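You operate a simulated robot arm through the tools that you are given. There is no shell and no other tool. Be economical: measure what you need, move in short steps, check, and stop when the job is done.

You are at the controls of a simulated two-armed robot. One attempt, no reset.

## Task
Wipe up the spill on the top of the end table with the grey rag there and put it back.

Only the result counts: the job must be done as asked and must still hold three seconds after the hand-in. Knocking over, shifting, dropping, spilling or breaking anything else fails it.

## Robot
Two 7-joint arms with two-finger parallel grippers on one trunk, on a base that drives. Base frame: it is fixed to the floor where the robot stands at the start and does not move with it; the origin is under the middle of the robot, x ahead of it, y to its left, z up; the surface under the hand at the start is at about z = 696. Units: mm, degrees, N and s.
The left shoulder is at the start at [70, 188, 1356], the right one opposite. With the tool pointing down near the work surface each hand reaches from about 100 to 660 mm from the robot's upright axis, wherever it stands, measured 20 degrees to its own side. Payload 3.91 kg a hand.
Tool frame (each hand has its own): the origin (TCP) lies between the finger pads and is the grasp point; the fingertips stand 30 mm ahead of it; z points along the fingers, y is the line along which they close. Largest opening 110 mm; finger width 20, thickness 10; the body of the gripper, 48 by 112 mm, starts 55 mm behind the TCP.
Orientation is told as [roll, pitch, yaw] about the base's x, y, z axes, in that order, counted from this pose: with the fingers straight down and closing along the base's y, the tool's x points along the base's -x, its y along +y and its z along -z.

## Interface
- The arms move only by the tool arm_command. It takes "left_increments", "right_increments" or both (then of equal length, played together; a hand with none holds still); each is text: rows parted by semicolons, each of 7 numbers parted by spaces: the shift along the base's x, y, z in mm, then the turn, a rotation vector about the base's x, y, z in rad, then the closure, from 0 (fully open) to 1 (shut). In form: tx ty tz wx wy wz jaw; .... A call has 1 to 10 rows; each row shifts and turns the commanded pose from where the row before left it. Rows are played at 5 a second. More than 50 mm and 8.6 degrees between two rows, or a gripper value outside its range, and nothing of the call is played. A pose out of reach is approached as far as the arm can. The call stops where the force on the tool passes 40 N (or 10 N more than at its start, if that is more) or the arm is blocked; 0.2 s more then pass. Each finger travels about 72 mm/s and halts on what it meets, pressing with about 26 N; the grip force reading is that of the motor and also rises with nothing between the fingers. The clock runs only during rows and for 0.2 s after the last one: add rows that do not move to give the fingers time. It gives the time, the measured TCP pose, the force on the tool (base axes), the opening and the grip force at its end, in the units of the frame above (readings bear some noise), with the torque about the TCP (base axes, N m) and any sound that the robot's microphone picked up, and new pictures: "pictures" is both (left out), scene, wrist or none (wrist: the cameras of the hands that moved).
- Cameras (640 x 400 px; columns grow to the right, rows downward): "scene" is now at [116.5, 11.7, 1537.9]; the picture's right is [0.13, -0.99, 0.00], its down [-0.87, -0.11, -0.48] and it looks along [0.47, 0.06, -0.88] (base axes); focal length 287 px, centre (320, 200). "left" rides on the left gripper at [72, -17, -103] in its tool frame; the picture's right is [0.23, 0.97, 0.00], its down [-0.76, 0.18, -0.62] and it looks along [-0.61, 0.14, 0.78] (tool axes); focal length 222 px, centre (320, 200). "right" rides on the right gripper at [72, 17, -103] in its tool frame; the picture's right is [-0.23, 0.97, 0.00], its down [-0.76, -0.18, -0.62] and it looks along [-0.61, -0.14, 0.78] (tool axes); focal length 222 px, centre (320, 200). There is no depth. A picture from a camera that has moved, and an enlarged one, comes with that camera's place and axes in the base frame and with its lens. The place of the scene camera against the robot may be out by one fixed shift of up to 18 mm in any direction.
- move_column(by): slides the trunk up (or, below 0, down) by that many mm; the arms and the scene camera ride with it, the base frame stays. It gives what a move gives, with no picture.
- steer(legs): drives the robot by 1 to 6 legs, each [ahead, turn to the left] in mm and degrees, along the robot's own axes; the way and the turn of a leg run together, so that a leg with both is an arc; at most 1500 mm and 180 degrees a leg. The arms and the cameras ride along, it lands a little off, and it stops where it bumps. It gives what a move gives, and a new picture of the scene camera.
- turn_head(pan, tilt): turns the head with the scene camera to pan (to the left, within 86 degrees either way) and tilt (down, from -29 to 69), counted from straight ahead of the robot. It gives what a move gives, and a new picture of the scene camera.
- enlarge(camera, box): a new picture of the part [left, top, right, bottom] of that camera's present view, enlarged. The clock stands still meanwhile.
- close_job(): hands the job in; it is judged then, once.

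Go step by step. Nothing tells you exact positions but the pictures and the camera data: compare them with the known pose of the tool, close in by small moves and look again before you grip or let go. The budget is 120 turns and 260 pictures, counting those below and the enlarged ones. Unless the task says otherwise, let go and move clear before handing in, and close with one line.

The tools are called after "Emit:" as name(argument=value, ...) on one line, values as JSON. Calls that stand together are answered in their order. arm_command: Moves the arms, as the interface text tells. Its arguments: {"type":"object","properties":{"left_increments":{"type":"string"},"right_increments":{"type":"string"},"pictures":{"type":"string","enum":["both","scene","wrist","none"]}},"required":[]} The other tools are called the same way: move_column (by) slides the trunk up or down; steer (legs) drives the base; turn_head (pan, tilt) turns the head that bears the scene camera; enlarge (camera, box) takes an enlarged picture of a part of a camera's view; close_job () hands the job in.

At the start:

```text
time_s: 0.0
left_eef_pos: [569.9, 329.2, 927.9]
left_tool_rot: [1.1, -7.9, 0.0]
left_wrist_force: [135.3, 5.3, -256.0]
left_ft_torque: [3.19, -9.22, 1.46]
left_finger_gap: 109.9
left_grasp_force: 0.1
right_eef_pos: [426.8, -168.8, 882.2]
right_tool_rot: [0.1, -0.5, -0.9]
right_wrist_force: [18.0, 112.8, -105.3]
right_ft_torque: [-15.16, -6.65, -9.81]
right_finger_gap: 110.3
right_grasp_force: 0.0
trunk travel left (down, up): [-866.0, 74.0]
robot x, y, heading: [-1.6, -4.8, -0.1]
head pan, tilt: [7.5, 61.6]
```

scene: 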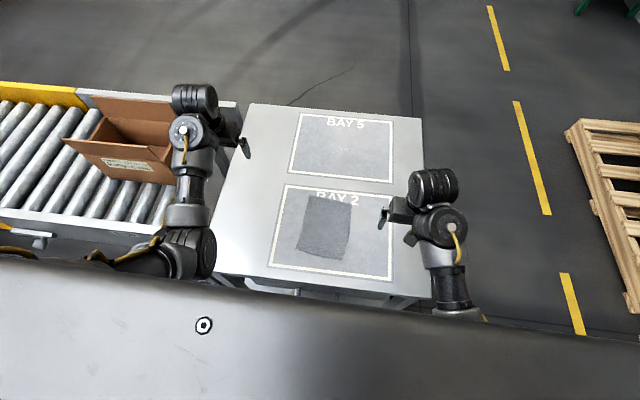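
right: 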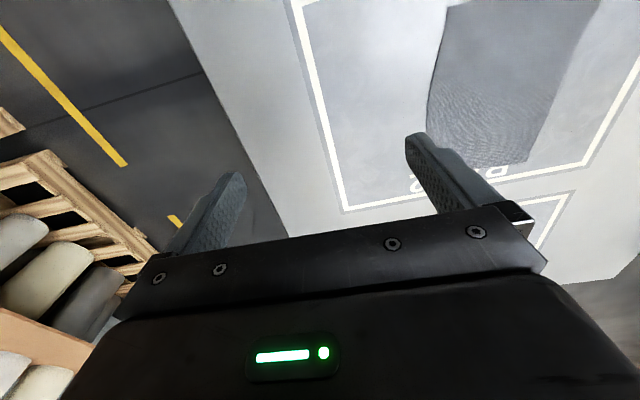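
left: 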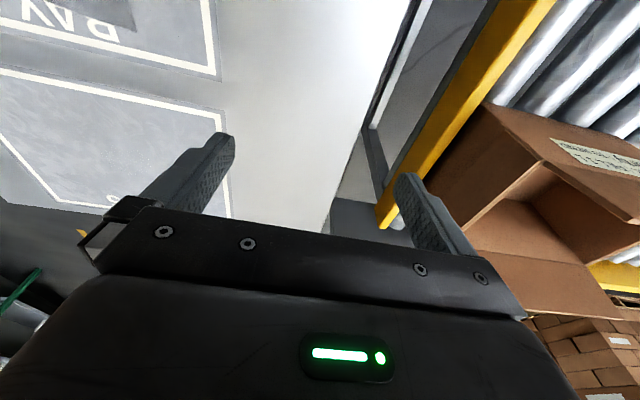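

I see an end table with two bays, a grey rag lying in Bay 2 and possibly a faint spill in Bay 5. I will enlarge to find the spill and the rag's outline.

Emit:
enlarge(camera="scene", box=[220, 95, 440, 232])

Emit:
enlarge(camera="scene", box=[220, 170, 440, 307])

```text
2.91 times, centred on (330, 164) of scene
camera zoom: at [116.5, 11.7, 1537.9], right [0.13, -0.99, 0.0], down [-0.87, -0.11, -0.48], along [0.47, 0.06, -0.88], focal length 835 px, centre (291, 306)
```

zoom: 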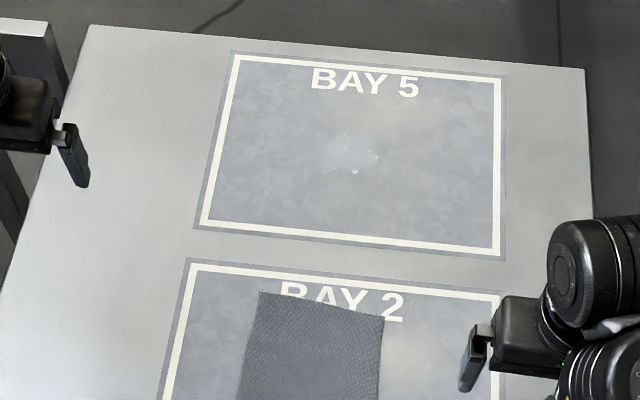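

```text
2.91 times, centred on (330, 238) of scene
camera zoom: at [116.5, 11.7, 1537.9], right [0.13, -0.99, 0.0], down [-0.87, -0.11, -0.48], along [0.47, 0.06, -0.88], focal length 835 px, centre (291, 88)
```

zoom: 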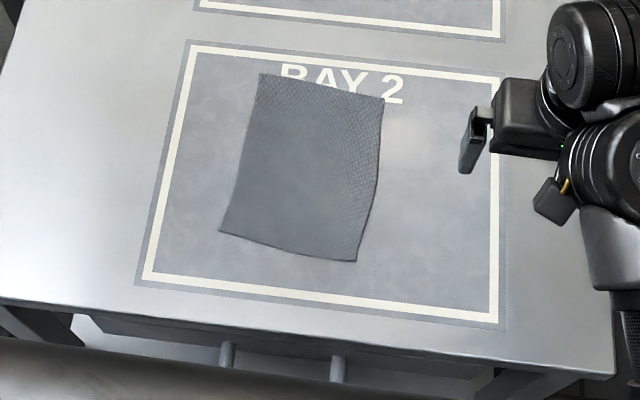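

The rag spans about x 375–583, y −35–124; the spill seems to be at about (791, 22) in Bay 5. I'll look closer at the spill, and check the whole tabletop for other stains.

Emit:
enlarge(camera="scene", box=[305, 125, 385, 175])

Emit:
turn_head(pan=0, tilt=69)

```text
8.00 times, centred on (345, 150) of scene
camera zoom: at [116.5, 11.7, 1537.9], right [0.13, -0.99, 0.0], down [-0.87, -0.11, -0.48], along [0.47, 0.06, -0.88], focal length 2297 px, centre (120, 600)
```

zoom: 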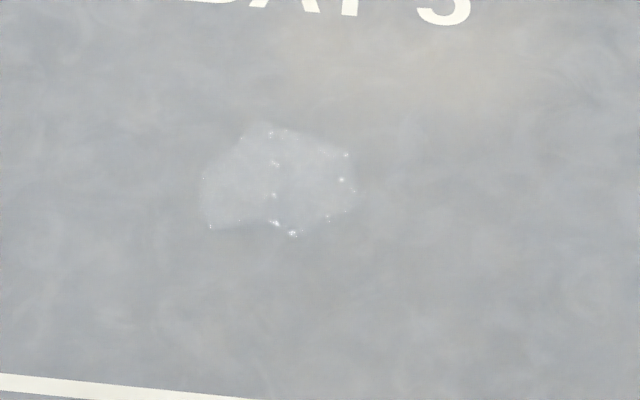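

```text
time_s: 0.7
left_eef_pos: [571.8, 329.9, 928.9]
left_tool_rot: [1.1, -8.6, -0.1]
left_wrist_force: [68.0, 0.9, -126.9]
left_ft_torque: [1.84, -4.63, 1.01]
left_finger_gap: 110.3
left_grasp_force: 0.1
right_eef_pos: [426.9, -168.1, 881.7]
right_tool_rot: [0.3, -0.7, -1.1]
right_wrist_force: [10.5, 45.6, -39.7]
right_ft_torque: [-5.99, -2.1, -3.94]
right_finger_gap: 110.1
right_grasp_force: 0.1
trunk travel left (down, up): [-866.0, 74.0]
robot x, y, heading: [1.2, 1.8, 0.3]
head pan, tilt: [0.0, 68.8]
camera scene: at [108.3, 3.3, 1530.4], right [0.0, -1.0, 0.0], down [-0.93, 0.0, -0.36], along [0.36, 0.0, -0.93], focal length 287 px, centre (320, 200)
```

scene: 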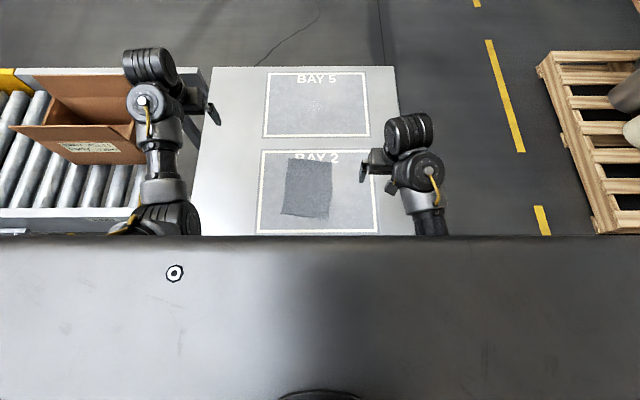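

The spill is about 75 mm across, centred near (796, 27) give or take 18 mm. I'll bring the right hand above the rag to look at its shape with the wrist camera.

Emit:
arm_command(right_increments="-5 35 6 0 0 0 0; -10 40 6 0 0 0 0; -10 40 6 0 0 0 0; -10 40 0 0 0 0 0; -5 33 0 0 0 0 0; 0 0 0 0 0 0 0", pictures="both")

```text
time_s: 2.1
left_eef_pos: [570.3, 329.8, 927.2]
left_tool_rot: [1.1, -8.5, 0.1]
left_wrist_force: [69.0, 3.0, -126.1]
left_ft_torque: [1.58, -4.61, 0.74]
left_finger_gap: 109.9
left_grasp_force: 0.1
right_eef_pos: [387.4, 18.2, 901.9]
right_tool_rot: [0.0, -0.6, -1.0]
right_wrist_force: [0.4, 0.4, 0.4]
right_ft_torque: [0.05, 0.0, -0.02]
right_finger_gap: 109.9
right_grasp_force: 0.0
trunk travel left (down, up): [-866.0, 74.0]
robot x, y, heading: [1.0, 0.4, -0.3]
head pan, tilt: [0.0, 68.8]
camera scene: at [108.1, 2.4, 1530.4], right [0.0, -1.0, 0.0], down [-0.93, 0.0, -0.36], along [0.36, 0.0, -0.93], focal length 287 px, centre (320, 200)
camera right: at [313.3, 36.5, 1002.8], right [0.24, 0.97, 0.0], down [0.75, -0.19, 0.63], along [0.61, -0.15, -0.78], focal length 222 px, centre (320, 200)
```

scene: 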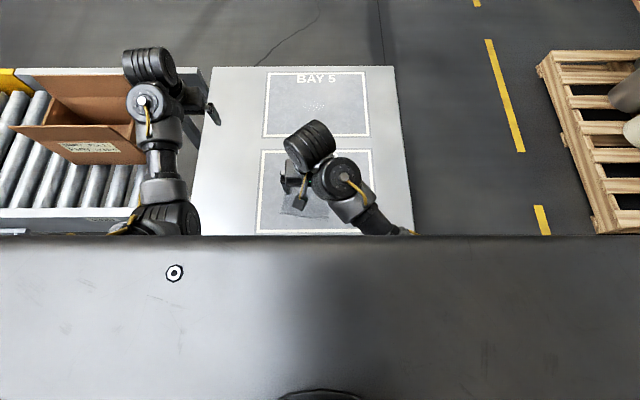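
right: 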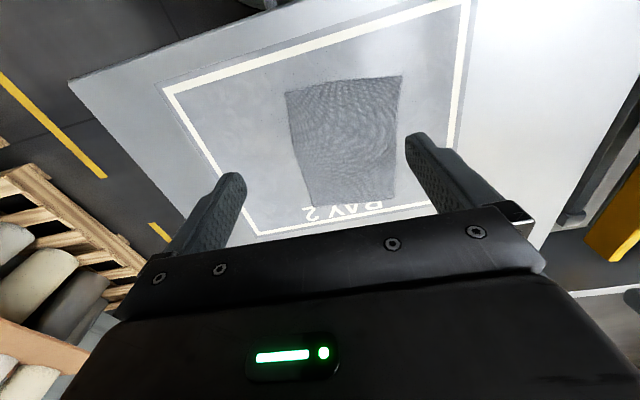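

Both cameras agree on the rag's position. I'll enlarge to see its relief and thickness.

Emit:
enlarge(camera="right", box=[270, 60, 430, 220])

```text
2.50 times, centred on (350, 140) of right
camera zoom: at [313.3, 36.5, 1002.8], right [0.24, 0.97, 0.0], down [0.75, -0.19, 0.63], along [0.61, -0.15, -0.78], focal length 555 px, centre (245, 350)
```

zoom: 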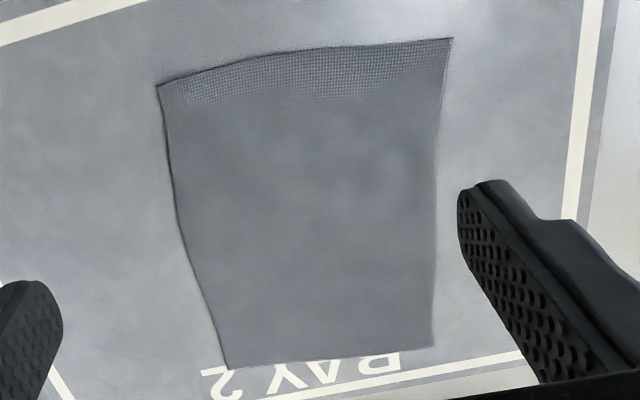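

The rag is a thin flat cloth. The spill is too far from here, but from the table's right side (robot near x≈450, y≈−580, facing +y) the right arm should reach both the rag and the spill. First I tuck both hands, raising the left one away from the box.

Emit:
arm_command(left_increments="0 0 30 0 0 0 0; 0 -20 30 0 0 0 0; 0 -40 20 0 0 0 0; -30 -40 0 0 0 0 0; -40 -20 0 0 0 0 0; -40 0 0 0 0 0 0; 0 0 0 0 0 0 0", right_increments="0 -30 20 0 0 0 0; 0 -40 20 0 0 0 0; 0 -40 20 0 0 0 0; 0 -40 20 0 0 0 0; 0 -40 0 0 0 0 0; 0 0 0 0 0 0 0; 0 0 0 0 0 0 0", pictures="scene")

```text
time_s: 2.4
left_eef_pos: [573.8, 329.7, 931.1]
left_tool_rot: [1.3, -9.4, -0.1]
left_wrist_force: [42.5, 2.5, -62.7]
left_ft_torque: [0.62, -1.4, 0.37]
left_finger_gap: 110.0
left_grasp_force: 0.2
right_eef_pos: [386.3, 16.1, 904.1]
right_tool_rot: [0.2, -0.6, -0.8]
right_wrist_force: [0.1, 0.3, 0.1]
right_ft_torque: [0.05, 0.01, 0.0]
right_finger_gap: 110.3
right_grasp_force: 0.1
right hand out of reach, approached as far as the arm can: row 1
trunk travel left (down, up): [-866.0, 74.0]
robot x, y, heading: [1.2, 1.3, 0.0]
head pan, tilt: [0.0, 68.8]
stopped in row 1 (left hand): the force on the tool passed its limit at 200 N (the readings are from after the stop); the commanded pose is now the measured one
camera scene: at [108.2, 3.7, 1530.3], right [0.0, -1.0, 0.0], down [-0.93, 0.0, -0.36], along [0.36, 0.0, -0.93], focal length 287 px, centre (320, 200)
```

scene: 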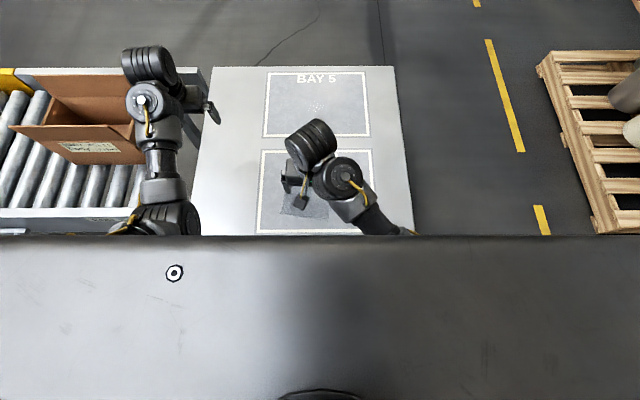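

The left hand seems to be pressed against something that pushes it forward and down, so moving up is blocked. I'll try a small move along that force, forward and down.

Emit:
arm_command(left_increments="5 0 -10 0 0 0 0; 5 0 -10 0 0 0 0; 0 0 0 0 0 0 0", pictures="wrist")

Emit:
enlarge(camera="scene", box=[90, 30, 250, 240])

```text
time_s: 3.1
left_eef_pos: [582.2, 327.5, 910.4]
left_tool_rot: [1.1, -8.9, 0.0]
left_wrist_force: [0.9, 0.1, 0.9]
left_ft_torque: [0.0, 0.0, 0.0]
left_finger_gap: 110.0
left_grasp_force: 0.0
right_eef_pos: [387.3, 17.9, 904.5]
right_tool_rot: [0.2, -0.6, -1.0]
right_wrist_force: [0.4, 0.2, 0.0]
right_ft_torque: [0.03, -0.02, -0.01]
right_finger_gap: 110.2
right_grasp_force: 0.1
trunk travel left (down, up): [-866.0, 74.0]
robot x, y, heading: [-2.1, -2.3, -0.1]
head pan, tilt: [0.0, 68.8]
camera left: at [494.6, 310.6, 1000.7], right [-0.23, 0.97, -0.02], down [0.66, 0.16, 0.74], along [0.72, 0.16, -0.68], focal length 222 px, centre (320, 200)
```

left: 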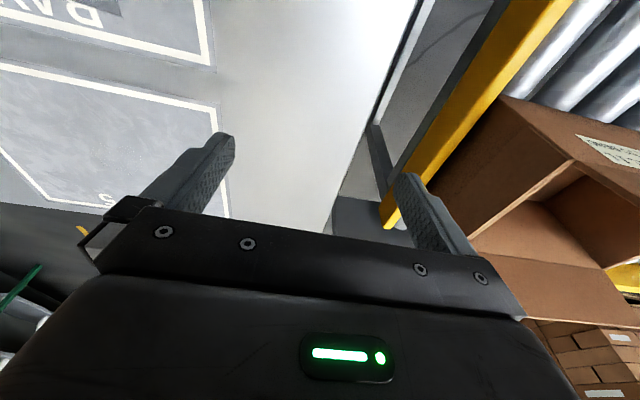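

```text
1.90 times, centred on (170, 135) of scene
camera zoom: at [108.0, 3.2, 1530.4], right [0.0, -1.0, 0.0], down [-0.93, 0.0, -0.36], along [0.36, 0.0, -0.93], focal length 547 px, centre (606, 324)
```

zoom: 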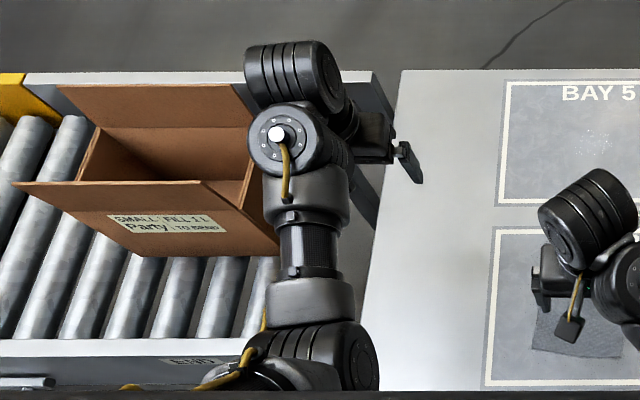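

Released: the left arm is now force-free. I'll move it to the right, away from the box, at this height, and bring the right hand back to its side.

Emit:
arm_command(left_increments="0 -25 0 0 0 0 0; 0 -30 0 0 0 0 0; 0 -30 0 0 0 0 0; 0 0 0 0 0 0 0; 0 0 0 0 0 0 0; 0 0 0 0 0 0 0", right_increments="5 -35 -5 0 0 0 0; 10 -40 -5 0 0 0 0; 10 -40 -5 0 0 0 0; 10 -40 0 0 0 0 0; 5 -30 0 0 0 0 0; 0 0 0 0 0 0 0", pictures="scene")

```text
time_s: 4.3
left_eef_pos: [582.5, 244.8, 912.0]
left_tool_rot: [1.3, -9.0, 0.0]
left_wrist_force: [-0.6, 1.0, 1.7]
left_ft_torque: [-0.01, 0.02, 0.01]
left_finger_gap: 110.2
left_grasp_force: 0.0
right_eef_pos: [426.2, -158.9, 888.8]
right_tool_rot: [0.3, -0.6, -2.1]
right_wrist_force: [4.1, 14.0, -10.9]
right_ft_torque: [-1.94, -0.43, -1.29]
right_finger_gap: 109.7
right_grasp_force: 0.1
trunk travel left (down, up): [-866.0, 74.0]
robot x, y, heading: [2.7, -3.5, 0.1]
head pan, tilt: [0.0, 68.8]
stopped in row 5 (right hand): the force on the tool passed its limit at 92 N (the readings are from after the stop); the commanded pose is now the measured one
camera scene: at [108.2, 2.8, 1530.3], right [0.0, -1.0, 0.0], down [-0.93, 0.0, -0.36], along [0.36, 0.0, -0.93], focal length 287 px, centre (320, 200)
```

scene: 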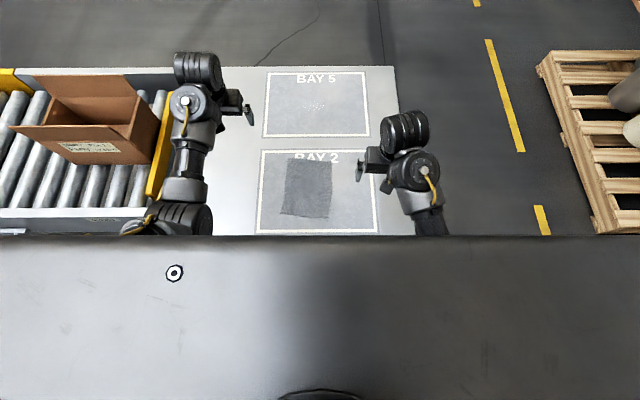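

Same self-contact on the right arm at the side; I'll back off a little. Then reverse the base clear of the table.

Emit:
arm_command(right_increments="0 20 0 0 0 0 0; 0 20 0 0 0 0 0; 0 0 0 0 0 0 0", pictures="none")

Emit:
steer(legs=[[-350, 0]])

```text
time_s: 5.1
left_eef_pos: [580.9, 245.0, 911.1]
left_tool_rot: [1.1, -9.1, 0.0]
left_wrist_force: [-0.1, -0.2, -0.3]
left_ft_torque: [-0.04, 0.0, -0.01]
left_finger_gap: 110.1
left_grasp_force: 0.0
right_eef_pos: [425.7, -118.7, 888.3]
right_tool_rot: [0.3, -0.6, -1.9]
right_wrist_force: [0.1, 0.1, -0.2]
right_ft_torque: [-0.02, 0.0, 0.0]
right_finger_gap: 109.9
right_grasp_force: 0.2
trunk travel left (down, up): [-866.0, 74.0]
robot x, y, heading: [0.4, -0.3, -0.3]
head pan, tilt: [0.0, 68.8]
```

```text
time_s: 7.4
left_eef_pos: [223.5, 245.4, 911.8]
left_tool_rot: [1.2, -9.0, 0.2]
left_wrist_force: [-1.2, 0.5, -0.4]
left_ft_torque: [0.0, 0.01, 0.04]
left_finger_gap: 109.8
left_grasp_force: 0.0
right_eef_pos: [67.9, -116.3, 887.2]
right_tool_rot: [0.2, -0.6, -1.8]
right_wrist_force: [-0.6, 0.2, 0.9]
right_ft_torque: [-0.01, 0.0, -0.01]
right_finger_gap: 110.0
right_grasp_force: 0.0
trunk travel left (down, up): [-866.0, 74.0]
robot x, y, heading: [-360.1, -0.2, -0.0]
head pan, tilt: [0.0, 68.8]
camera scene: at [-249.9, 3.1, 1530.3], right [0.0, -1.0, 0.0], down [-0.93, 0.0, -0.36], along [0.36, 0.0, -0.93], focal length 287 px, centre (320, 200)
```

scene: 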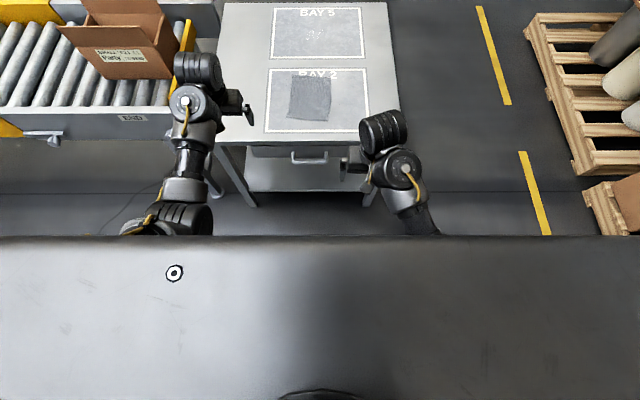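

The base is clear. I'll look right to check the free corridor before driving.

Emit:
turn_head(pan=-55, tilt=45)

```text
time_s: 8.7
left_eef_pos: [222.1, 247.0, 911.5]
left_tool_rot: [1.2, -9.1, 0.2]
left_wrist_force: [-0.6, 0.0, 0.0]
left_ft_torque: [-0.01, 0.0, -0.02]
left_finger_gap: 110.1
left_grasp_force: 0.0
right_eef_pos: [67.6, -117.3, 889.0]
right_tool_rot: [0.3, -0.5, -1.7]
right_wrist_force: [-0.3, -0.5, 0.1]
right_ft_torque: [-0.01, 0.0, 0.0]
right_finger_gap: 110.1
right_grasp_force: 0.0
trunk travel left (down, up): [-866.0, 74.0]
robot x, y, heading: [-358.5, 0.2, 0.1]
head pan, tilt: [-55.0, 45.0]
camera scene: at [-259.7, -63.5, 1559.2], right [-0.82, -0.58, 0.0], down [-0.41, 0.58, -0.71], along [0.41, -0.58, -0.71], focal length 287 px, centre (320, 200)
```

scene: 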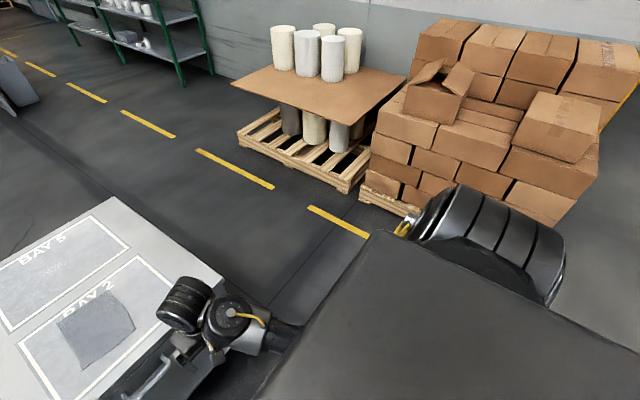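

The corridor is clear out to y≈−1500. I'll drive round to the table's right side at about (450, −750), facing the table.

Emit:
steer(legs=[[0, -64.4], [832, 0], [0, 64.4], [449, 0], [0, 90]])

Emit:
turn_head(pan=0, tilt=60)

```text
time_s: 24.8
left_eef_pos: [178.5, -160.3, 912.4]
left_tool_rot: [1.2, -9.0, 92.0]
left_wrist_force: [-0.5, 0.0, -0.2]
left_ft_torque: [0.03, -0.02, -0.05]
left_finger_gap: 110.0
left_grasp_force: 0.0
right_eef_pos: [547.8, -302.5, 888.0]
right_tool_rot: [0.2, -0.6, 90.0]
right_wrist_force: [-0.4, 0.5, -0.9]
right_ft_torque: [0.0, 0.01, 0.01]
right_finger_gap: 109.7
right_grasp_force: 0.0
trunk travel left (down, up): [-866.0, 74.0]
robot x, y, heading: [444.4, -733.2, 92.0]
head pan, tilt: [-55.0, 45.0]
camera scene: at [509.2, -630.4, 1559.2], right [0.6, -0.8, 0.0], down [-0.57, -0.42, -0.71], along [0.57, 0.42, -0.71], focal length 287 px, centre (320, 200)
```

scene: 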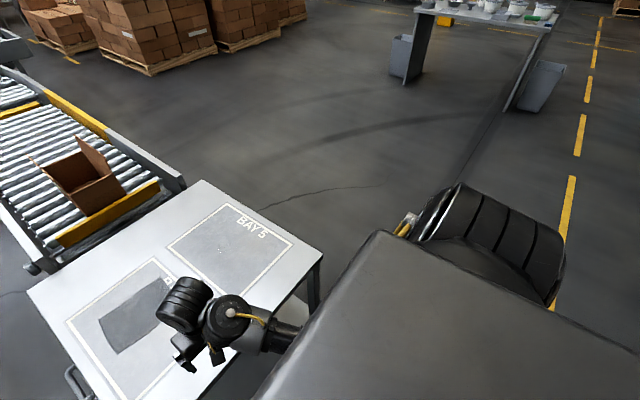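

```text
time_s: 26.0
left_eef_pos: [177.6, -159.4, 911.7]
left_tool_rot: [1.1, -8.9, 91.9]
left_wrist_force: [-0.8, 0.0, 0.7]
left_ft_torque: [-0.02, 0.03, -0.01]
left_finger_gap: 110.1
left_grasp_force: 0.1
right_eef_pos: [548.2, -303.2, 888.3]
right_tool_rot: [0.1, -0.6, 90.0]
right_wrist_force: [-0.7, -0.1, -0.4]
right_ft_torque: [0.0, 0.02, 0.01]
right_finger_gap: 109.8
right_grasp_force: 0.0
trunk travel left (down, up): [-866.0, 74.0]
robot x, y, heading: [443.2, -730.8, 91.7]
head pan, tilt: [0.0, 60.0]
camera scene: at [442.0, -612.6, 1539.7], right [1.0, 0.03, 0.0], down [0.03, -0.87, -0.5], along [-0.02, 0.5, -0.87], focal length 287 px, centre (320, 200)
```

scene: 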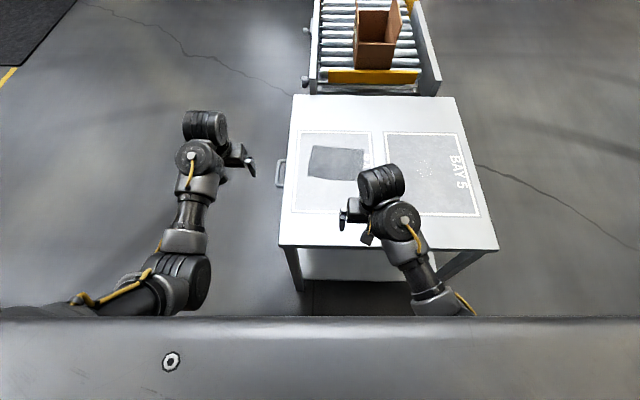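

The robot faces the table's right side. I'll close in by 140 mm, straightening the heading.

Emit:
steer(legs=[[140, -1.8]])

```text
time_s: 27.3
left_eef_pos: [192.8, -11.4, 911.6]
left_tool_rot: [1.1, -8.9, 90.3]
left_wrist_force: [-0.4, 0.4, 0.4]
left_ft_torque: [0.01, 0.02, 0.04]
left_finger_gap: 109.7
left_grasp_force: 0.1
right_eef_pos: [556.9, -164.9, 888.3]
right_tool_rot: [0.2, -0.6, 88.4]
right_wrist_force: [0.5, 0.4, 0.3]
right_ft_torque: [-0.02, -0.03, -0.01]
right_finger_gap: 110.1
right_grasp_force: 0.1
trunk travel left (down, up): [-866.0, 74.0]
robot x, y, heading: [439.2, -590.9, 90.2]
head pan, tilt: [0.0, 60.0]
camera scene: at [442.5, -471.9, 1539.9], right [1.0, 0.01, 0.0], down [0.0, -0.87, -0.5], along [0.0, 0.5, -0.87], focal length 287 px, centre (320, 200)
```

scene: 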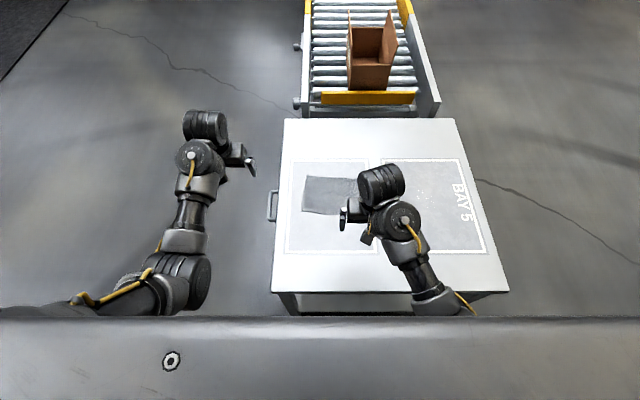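

In position. I'll shift the left hand away from the table's side, advance the right hand toward the rag, then lower the trunk for more reach.

Emit:
arm_command(left_increments="-25 0 0 0 0 0 0; -25 0 0 0 0 0 0; 0 0 0 0 0 0 0; 0 0 0 0 0 0 0; 0 0 0 0 0 0 0; 0 0 0 0 0 0 0", right_increments="-5 35 0 0 0 0 0; -5 35 0 0 0 0 0; -5 35 0 0 0 0 0; 0 35 0 0 0 0 0; 0 20 0 0 0 0 0; 0 0 0 0 0 0 0", pictures="none")

Emit:
move_column(by=-110)

```text
time_s: 28.7
left_eef_pos: [143.0, -10.5, 911.1]
left_tool_rot: [1.2, -9.0, 90.3]
left_wrist_force: [-0.3, -0.2, -0.2]
left_ft_torque: [0.03, 0.01, -0.02]
left_finger_gap: 110.2
left_grasp_force: 0.1
right_eef_pos: [541.5, -3.8, 889.1]
right_tool_rot: [0.2, -0.6, 88.4]
right_wrist_force: [-0.8, 0.3, 0.0]
right_ft_torque: [0.0, 0.04, 0.0]
right_finger_gap: 110.2
right_grasp_force: 0.1
trunk travel left (down, up): [-866.0, 74.0]
robot x, y, heading: [440.5, -591.6, 90.5]
head pan, tilt: [0.0, 60.0]
```

```text
time_s: 30.2
left_eef_pos: [143.4, -11.3, 800.8]
left_tool_rot: [1.1, -8.9, 90.3]
left_wrist_force: [-1.0, -0.8, -0.6]
left_ft_torque: [0.02, 0.01, -0.03]
left_finger_gap: 109.9
left_grasp_force: 0.0
right_eef_pos: [541.2, -3.6, 779.5]
right_tool_rot: [0.2, -0.6, 88.4]
right_wrist_force: [0.8, 0.1, -0.3]
right_ft_torque: [0.02, 0.0, -0.04]
right_finger_gap: 110.1
right_grasp_force: 0.1
trunk travel left (down, up): [-756.0, 184.0]
robot x, y, heading: [437.4, -589.7, 90.1]
head pan, tilt: [0.0, 60.0]
```

Next I raise the right hand by 80 and lower the trunk a further 90.

Emit:
arm_command(right_increments="0 10 30 0 0 0 0; 0 10 30 0 0 0 0; 0 0 20 0 0 0 0; 0 0 0 0 0 0 0", pictures="none")

Emit:
move_column(by=-90)

Emit:
arm_command(right_increments="0 0 5 0 0 0 0; 0 0 0 0 0 0 0", pictures="both")

```text
time_s: 31.2
left_eef_pos: [142.9, -9.7, 800.1]
left_tool_rot: [1.3, -8.9, 90.4]
left_wrist_force: [-0.9, 0.4, 0.7]
left_ft_torque: [0.01, 0.0, 0.02]
left_finger_gap: 110.1
left_grasp_force: 0.0
right_eef_pos: [542.4, 15.5, 857.9]
right_tool_rot: [0.2, -0.6, 88.4]
right_wrist_force: [-0.6, -1.0, -0.4]
right_ft_torque: [-0.01, 0.0, 0.01]
right_finger_gap: 110.2
right_grasp_force: 0.1
trunk travel left (down, up): [-756.0, 184.0]
robot x, y, heading: [440.8, -589.1, 90.2]
head pan, tilt: [0.0, 60.0]
```

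```text
time_s: 32.4
left_eef_pos: [143.5, -11.4, 711.3]
left_tool_rot: [1.2, -9.0, 90.4]
left_wrist_force: [-0.2, -0.1, -0.5]
left_ft_torque: [-0.01, 0.0, 0.02]
left_finger_gap: 110.1
left_grasp_force: 0.0
right_eef_pos: [542.8, 16.0, 768.9]
right_tool_rot: [0.1, -0.6, 88.5]
right_wrist_force: [-0.1, -0.4, 0.9]
right_ft_torque: [-0.02, -0.02, 0.03]
right_finger_gap: 109.9
right_grasp_force: 0.0
trunk travel left (down, up): [-666.0, 274.0]
robot x, y, heading: [438.6, -587.9, 90.2]
head pan, tilt: [0.0, 60.0]
```

```text
time_s: 33.0
left_eef_pos: [142.1, -10.5, 710.7]
left_tool_rot: [1.2, -9.0, 90.3]
left_wrist_force: [-0.7, 0.5, 0.1]
left_ft_torque: [-0.04, -0.01, 0.0]
left_finger_gap: 110.0
left_grasp_force: 0.0
right_eef_pos: [541.1, 15.4, 772.6]
right_tool_rot: [0.2, -0.5, 88.5]
right_wrist_force: [-0.1, -0.1, 0.1]
right_ft_torque: [-0.02, 0.02, -0.01]
right_finger_gap: 109.9
right_grasp_force: 0.1
trunk travel left (down, up): [-666.0, 274.0]
robot x, y, heading: [441.7, -590.5, 90.3]
head pan, tilt: [0.0, 60.0]
camera scene: at [442.4, -470.2, 1339.7], right [1.0, 0.01, 0.0], down [0.0, -0.87, -0.5], along [0.0, 0.5, -0.87], focal length 287 px, centre (320, 200)
camera right: at [523.2, -56.5, 874.5], right [-0.97, 0.25, 0.01], down [0.2, 0.75, 0.63], along [0.16, 0.61, -0.78], focal length 222 px, centre (320, 200)
```

scene: 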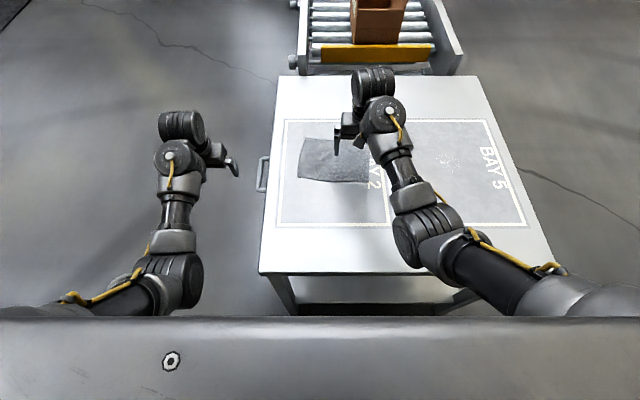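
right: 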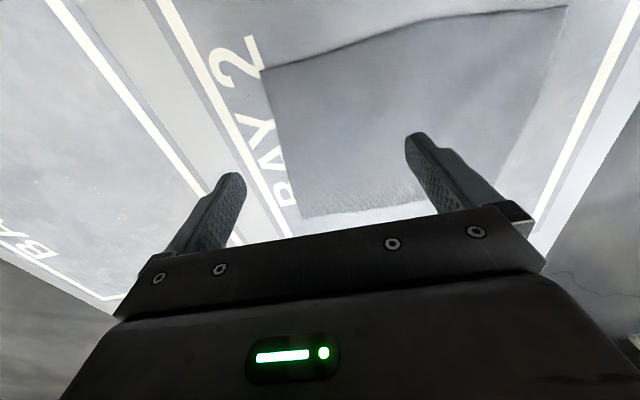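

The trunk is lowered and the wrist camera confirms the rag corners. I'll refine the spill location from here, and lower the half-open right hand to just above the rag at about (528, 40).

Emit:
enlarge(camera="scene", box=[400, 130, 500, 192])

Emit:
arm_command(right_increments="-5 8 0 0 0 0 0.45; -5 8 -10 0 0 0 0.45; -3 8 -15 0 0 0 0.45; 0 0 -10 0 0 0 0.45; 0 0 0 0 0 0 0.45", pictures="both")

```text
6.40 times, centred on (450, 161) of scene
camera zoom: at [442.4, -470.2, 1339.7], right [1.0, 0.01, 0.0], down [0.0, -0.87, -0.5], along [0.0, 0.5, -0.87], focal length 1838 px, centre (-512, 450)
```

zoom: 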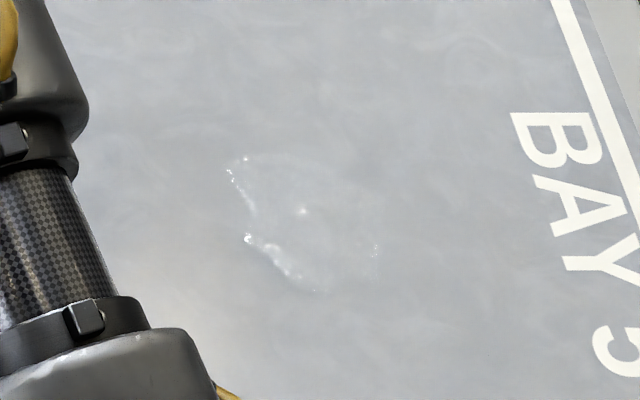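

```text
time_s: 34.2
left_eef_pos: [142.7, -10.7, 711.5]
left_tool_rot: [1.2, -9.1, 90.2]
left_wrist_force: [0.3, -0.3, 0.2]
left_ft_torque: [0.01, -0.01, 0.05]
left_finger_gap: 110.2
left_grasp_force: 0.2
right_eef_pos: [529.6, 40.0, 738.7]
right_tool_rot: [0.2, -0.6, 88.4]
right_wrist_force: [-1.2, -0.4, -0.4]
right_ft_torque: [0.02, 0.01, 0.02]
right_finger_gap: 60.3
right_grasp_force: 0.1
trunk travel left (down, up): [-666.0, 274.0]
robot x, y, heading: [441.0, -590.9, 90.7]
head pan, tilt: [0.0, 60.0]
camera scene: at [442.3, -470.1, 1339.7], right [1.0, 0.01, 0.0], down [0.0, -0.87, -0.5], along [0.0, 0.5, -0.87], focal length 287 px, centre (320, 200)
camera right: at [509.7, -32.5, 840.1], right [-0.97, 0.25, 0.01], down [0.2, 0.75, 0.63], along [0.16, 0.61, -0.78], focal length 222 px, centre (320, 200)
```

scene: 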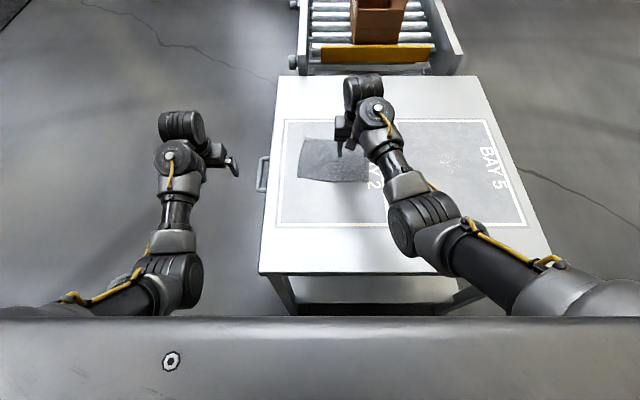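
right: 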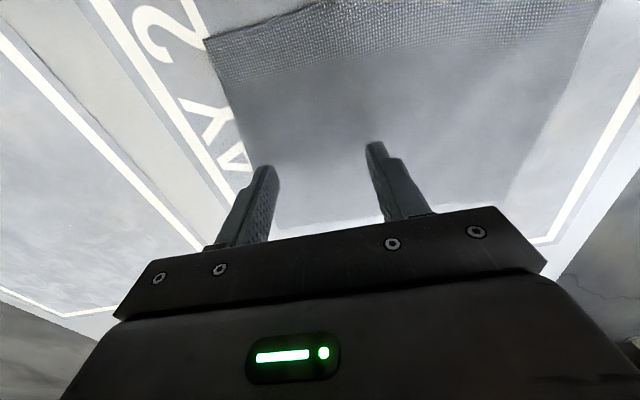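

The spill centre averages about (795, 23), with radius around 38 mm. I'll now lower the fingers onto the rag gently.

Emit:
arm_command(right_increments="0 0 -5 0 0 0 0.45; 0 0 -4 0 0 0 0.45; 0 0 -2 0 0 0 0.45; 0 0 0 0 0 0 0.45", pictures="wrist")

```text
time_s: 35.2
left_eef_pos: [142.8, -9.7, 711.8]
left_tool_rot: [1.3, -8.9, 90.4]
left_wrist_force: [0.2, -0.2, 1.7]
left_ft_torque: [0.0, 0.0, 0.03]
left_finger_gap: 110.0
left_grasp_force: 0.0
right_eef_pos: [528.3, 40.3, 728.0]
right_tool_rot: [0.2, -0.6, 88.4]
right_wrist_force: [-0.4, 0.3, 3.2]
right_ft_torque: [-0.03, -0.1, 0.0]
right_finger_gap: 60.2
right_grasp_force: 0.0
trunk travel left (down, up): [-666.0, 274.0]
robot x, y, heading: [442.3, -590.0, 90.2]
head pan, tilt: [0.0, 60.0]
camera right: at [510.3, -32.3, 828.9], right [-0.97, 0.25, 0.01], down [0.2, 0.75, 0.63], along [0.16, 0.61, -0.78], focal length 222 px, centre (320, 200)
```

right: 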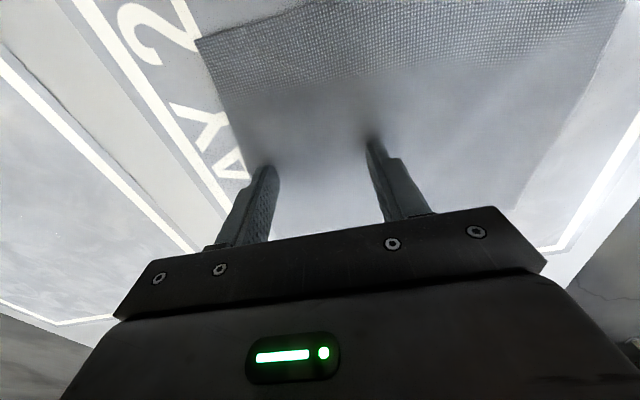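

Light contact (3 N) at z≈728. I press about 1 mm more and close the fingers slowly to gather the cloth.

Emit:
arm_command(right_increments="0 0 -1.5 0 0 0 0.5; 0 0 0 0 0 0 0.6; 0 0 0 0 0 0 0.7; 0 0 0 0 0 0 0.8; 0 0 0 0 0 0 0.9; 0 0 0 0 0 0 1; 0 0 0 0 0 0 1; 0 0 0 0 0 0 1", pictures="both")

```text
time_s: 37.0
left_eef_pos: [143.3, -11.8, 712.1]
left_tool_rot: [1.1, -9.1, 90.3]
left_wrist_force: [0.1, 0.5, -0.3]
left_ft_torque: [0.03, 0.01, 0.04]
left_finger_gap: 109.8
left_grasp_force: 0.1
right_eef_pos: [530.2, 39.5, 726.8]
right_tool_rot: [0.2, -0.7, 88.4]
right_wrist_force: [1.2, 1.0, 17.2]
right_ft_torque: [-0.04, -0.12, 0.0]
right_finger_gap: 2.1
right_grasp_force: 26.6
trunk travel left (down, up): [-666.0, 274.0]
robot x, y, heading: [440.1, -593.2, 90.5]
head pan, tilt: [0.0, 60.0]
camera scene: at [442.1, -472.3, 1340.0], right [1.0, 0.01, 0.0], down [0.0, -0.87, -0.5], along [0.0, 0.5, -0.87], focal length 287 px, centre (320, 200)
camera right: at [510.4, -33.7, 828.5], right [-0.97, 0.25, 0.01], down [0.2, 0.75, 0.63], along [0.16, 0.61, -0.77], focal length 222 px, centre (320, 200)
```

scene: 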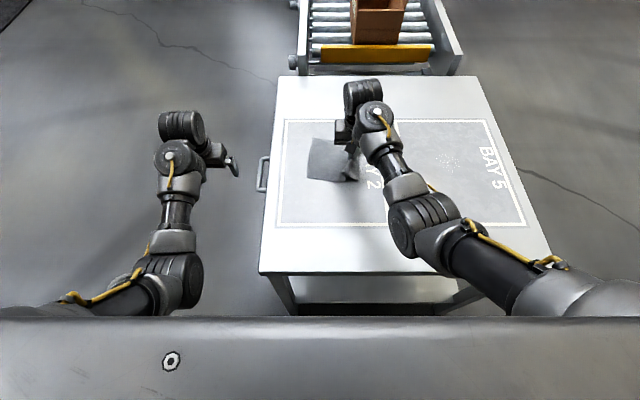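
right: 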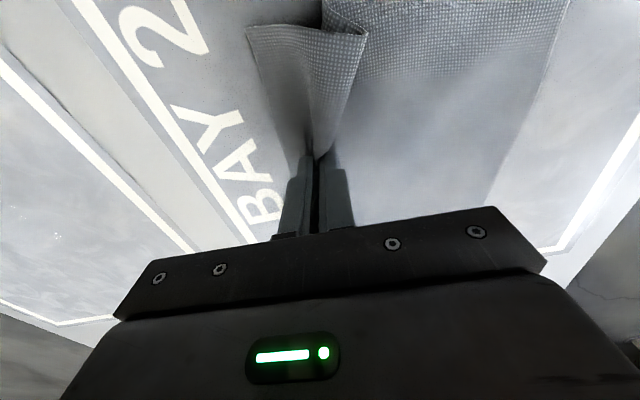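

The cloth is pinched (2 mm gap, 27 N). I ease off slightly and drag it toward the spill.

Emit:
arm_command(right_increments="0 0 1.5 0 0 0 1; 25 -2 0 0 0 0 1; 35 -2 0 0 0 0 1; 35 -2 0 0 0 0 1; 35 -2 0 0 0 0 1; 35 -3 0 0 0 0 1; 35 -3 0 0 0 0 1; 0 0 0 0 0 0 1", pictures="both")

```text
time_s: 38.4
left_eef_pos: [142.7, -10.8, 710.9]
left_tool_rot: [1.3, -9.0, 90.4]
left_wrist_force: [0.2, 0.3, -0.4]
left_ft_torque: [-0.01, -0.02, -0.02]
left_finger_gap: 110.1
left_grasp_force: 0.0
right_eef_pos: [679.7, 29.4, 728.9]
right_tool_rot: [0.3, -1.1, 87.8]
right_wrist_force: [2.3, 5.1, -12.3]
right_ft_torque: [0.59, 0.0, 0.12]
right_finger_gap: 2.5
right_grasp_force: 25.9
trunk travel left (down, up): [-666.0, 274.0]
robot x, y, heading: [442.6, -587.2, 90.5]
head pan, tilt: [0.0, 60.0]
stopped in row 6 (right hand): the force on the tool passed its limit at 63 N (the readings are from after the stop); the commanded pose is now the measured one
camera scene: at [443.2, -470.5, 1339.6], right [1.0, 0.0, 0.0], down [0.0, -0.87, -0.5], along [0.0, 0.5, -0.87], focal length 287 px, centre (320, 200)
camera right: at [661.4, -43.3, 828.3], right [-0.96, 0.26, 0.01], down [0.21, 0.74, 0.64], along [0.16, 0.62, -0.77], focal length 222 px, centre (320, 200)
```

scene: 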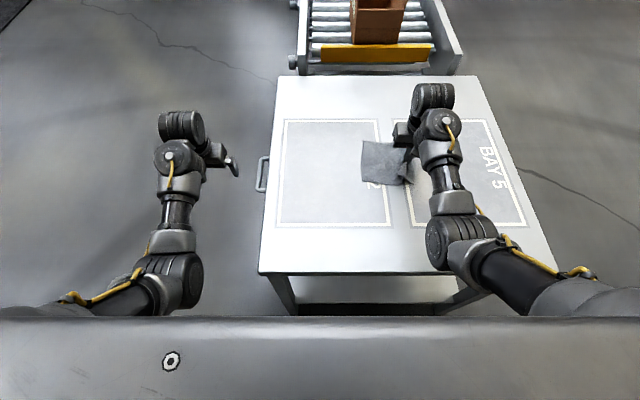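
right: 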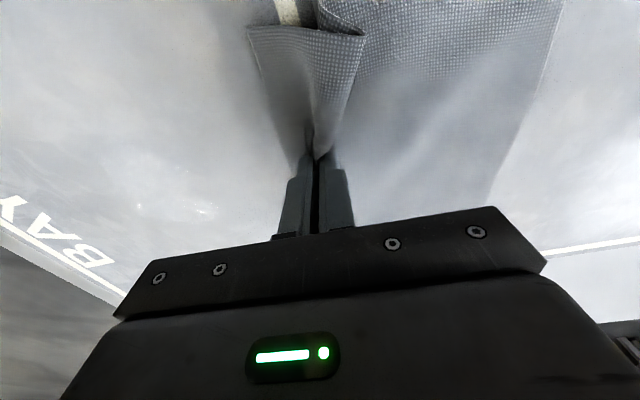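

The arm seems to be touching itself again when reaching outward to the right. I'll yaw the hand clockwise to follow the arm's direction, then continue.

Emit:
arm_command(right_increments="-5 0 1 0 0 -0.1 1; 0 0 0 0 0 -0.1 1; 0 0 0 0 0 -0.1 1; 15 0 0 0 0 0 1; 15 0 0 0 0 0 1; 0 0 0 0 0 0 1", pictures="none")

```text
time_s: 39.8
left_eef_pos: [142.4, -9.7, 712.3]
left_tool_rot: [1.2, -9.1, 90.2]
left_wrist_force: [0.5, 0.2, -0.1]
left_ft_torque: [-0.03, 0.01, 0.0]
left_finger_gap: 109.8
left_grasp_force: 0.1
right_eef_pos: [705.5, 29.9, 727.5]
right_tool_rot: [0.3, -0.9, 70.4]
right_wrist_force: [0.3, 1.1, -0.2]
right_ft_torque: [0.02, 0.0, 0.02]
right_finger_gap: 2.4
right_grasp_force: 26.0
trunk travel left (down, up): [-666.0, 274.0]
robot x, y, heading: [440.3, -589.5, 90.7]
head pan, tilt: [0.0, 60.0]
```

That works. I continue over the spill with a bit more yaw, pressing lightly.

Emit:
arm_command(right_increments="20 -1 -0.5 0 0 -0.1 1; 25 -1 -0.5 0 0 -0.1 1; 25 -1 -0.5 0 0 0 1; 25 -2 0 0 0 0 1; 20 -2 0 0 0 0 1; 0 0 0 0 0 0 1", pictures="both")

```text
time_s: 41.2
left_eef_pos: [142.5, -9.9, 712.5]
left_tool_rot: [1.2, -8.9, 90.3]
left_wrist_force: [0.6, -0.5, -0.7]
left_ft_torque: [-0.03, 0.01, -0.02]
left_finger_gap: 110.0
left_grasp_force: 0.0
right_eef_pos: [820.8, 22.2, 728.4]
right_tool_rot: [0.3, -0.9, 59.1]
right_wrist_force: [0.1, -0.4, 1.6]
right_ft_torque: [-0.01, 0.04, 0.02]
right_finger_gap: 2.3
right_grasp_force: 26.3
trunk travel left (down, up): [-666.0, 274.0]
robot x, y, heading: [437.9, -588.6, 90.4]
head pan, tilt: [0.0, 60.0]
camera scene: at [442.1, -470.4, 1339.7], right [1.0, 0.01, 0.0], down [0.0, -0.87, -0.5], along [0.0, 0.5, -0.87], focal length 287 px, centre (320, 200)
camera right: at [768.2, -32.7, 828.5], right [-0.72, 0.7, 0.01], down [0.54, 0.55, 0.63], along [0.44, 0.46, -0.77], focal length 222 px, centre (320, 200)
```

scene: 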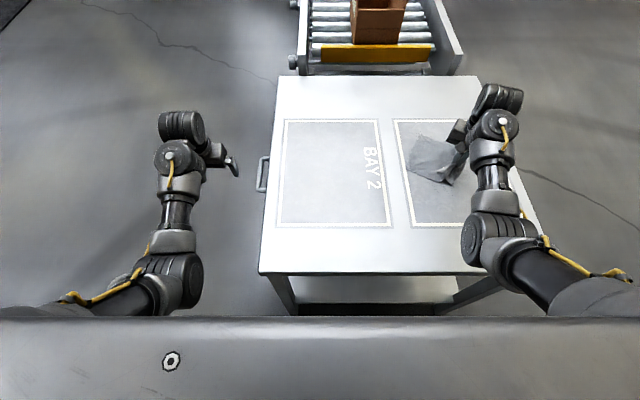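
right: 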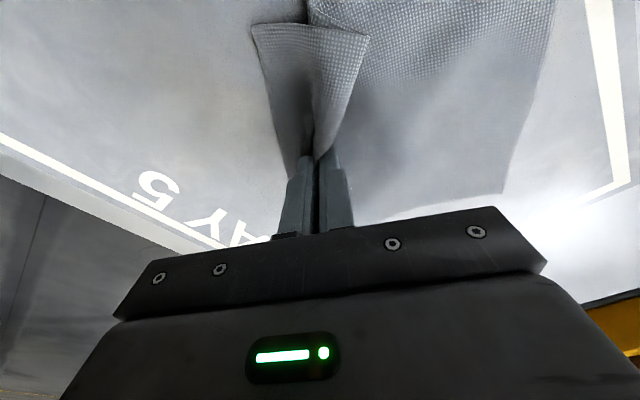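

The cloth covers the spill. I press down and scrub in a zigzag along y over the spill, checking the force.

Emit:
arm_command(right_increments="0 0 -2.5 0 0 0 1; 0 35 0 0 0 0 1; -8 -35 0 0 0 0 1; -8 -38 0 0 0 0 1; -8 35 0 0 0 0 1; -8 38 0 0 0 0 1; -8 -35 0 0 0 0 1; -8 -38 0 0 0 0 1; -8 35 0 0 0 0 1; -8 38 0 0 0 0 1", pictures="both")

```text
time_s: 43.4
left_eef_pos: [142.6, -12.3, 712.2]
left_tool_rot: [1.1, -9.1, 90.2]
left_wrist_force: [-0.1, 0.0, 0.4]
left_ft_torque: [0.02, 0.02, -0.04]
left_finger_gap: 109.9
left_grasp_force: 0.1
right_eef_pos: [757.1, 57.8, 727.5]
right_tool_rot: [0.2, -1.2, 59.1]
right_wrist_force: [-0.1, -1.5, 17.2]
right_ft_torque: [-0.13, 0.01, 0.04]
right_finger_gap: 2.3
right_grasp_force: 25.9
trunk travel left (down, up): [-666.0, 274.0]
robot x, y, heading: [438.0, -592.8, 90.3]
head pan, tilt: [0.0, 60.0]
camera scene: at [440.7, -473.0, 1339.9], right [1.0, 0.01, 0.0], down [0.01, -0.86, -0.5], along [0.0, 0.5, -0.86], focal length 287 px, centre (320, 200)
camera right: at [703.8, 2.0, 828.1], right [-0.72, 0.69, 0.01], down [0.54, 0.55, 0.64], along [0.44, 0.46, -0.77], focal length 222 px, centre (320, 200)
```

scene: 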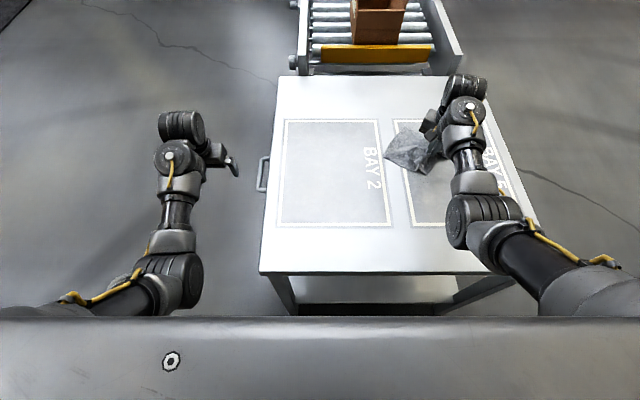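
right: 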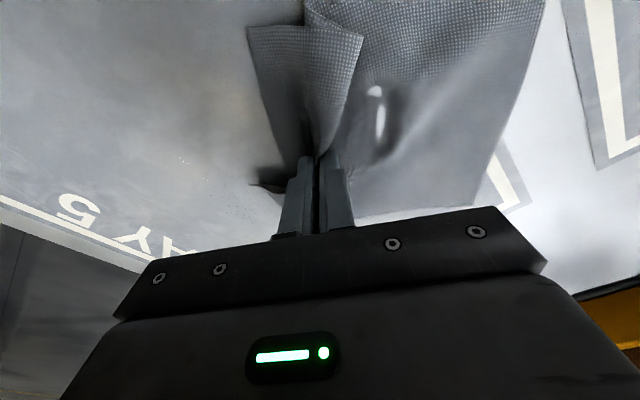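

I'll check what remains of the spill.

Emit:
enlarge(camera="right", box=[80, 60, 320, 240])

Emit:
enlarge(camera="scene", box=[380, 110, 530, 205])

```text
2.22 times, centred on (200, 150) of right
camera zoom: at [703.8, 2.0, 828.1], right [-0.72, 0.69, 0.01], down [0.54, 0.55, 0.64], along [0.44, 0.46, -0.77], focal length 494 px, centre (587, 311)
```

zoom: 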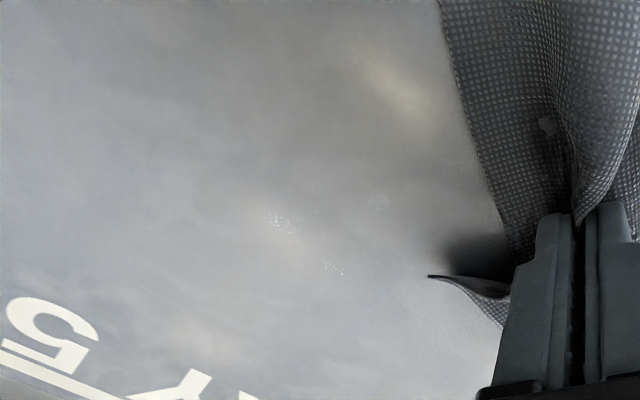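

```text
4.21 times, centred on (455, 158) of scene
camera zoom: at [440.7, -473.0, 1339.9], right [1.0, 0.01, 0.0], down [0.01, -0.86, -0.5], along [0.0, 0.5, -0.86], focal length 1209 px, centre (-248, 379)
```

zoom: 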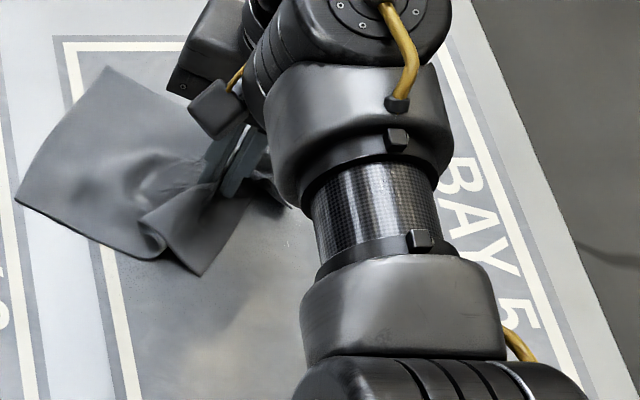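

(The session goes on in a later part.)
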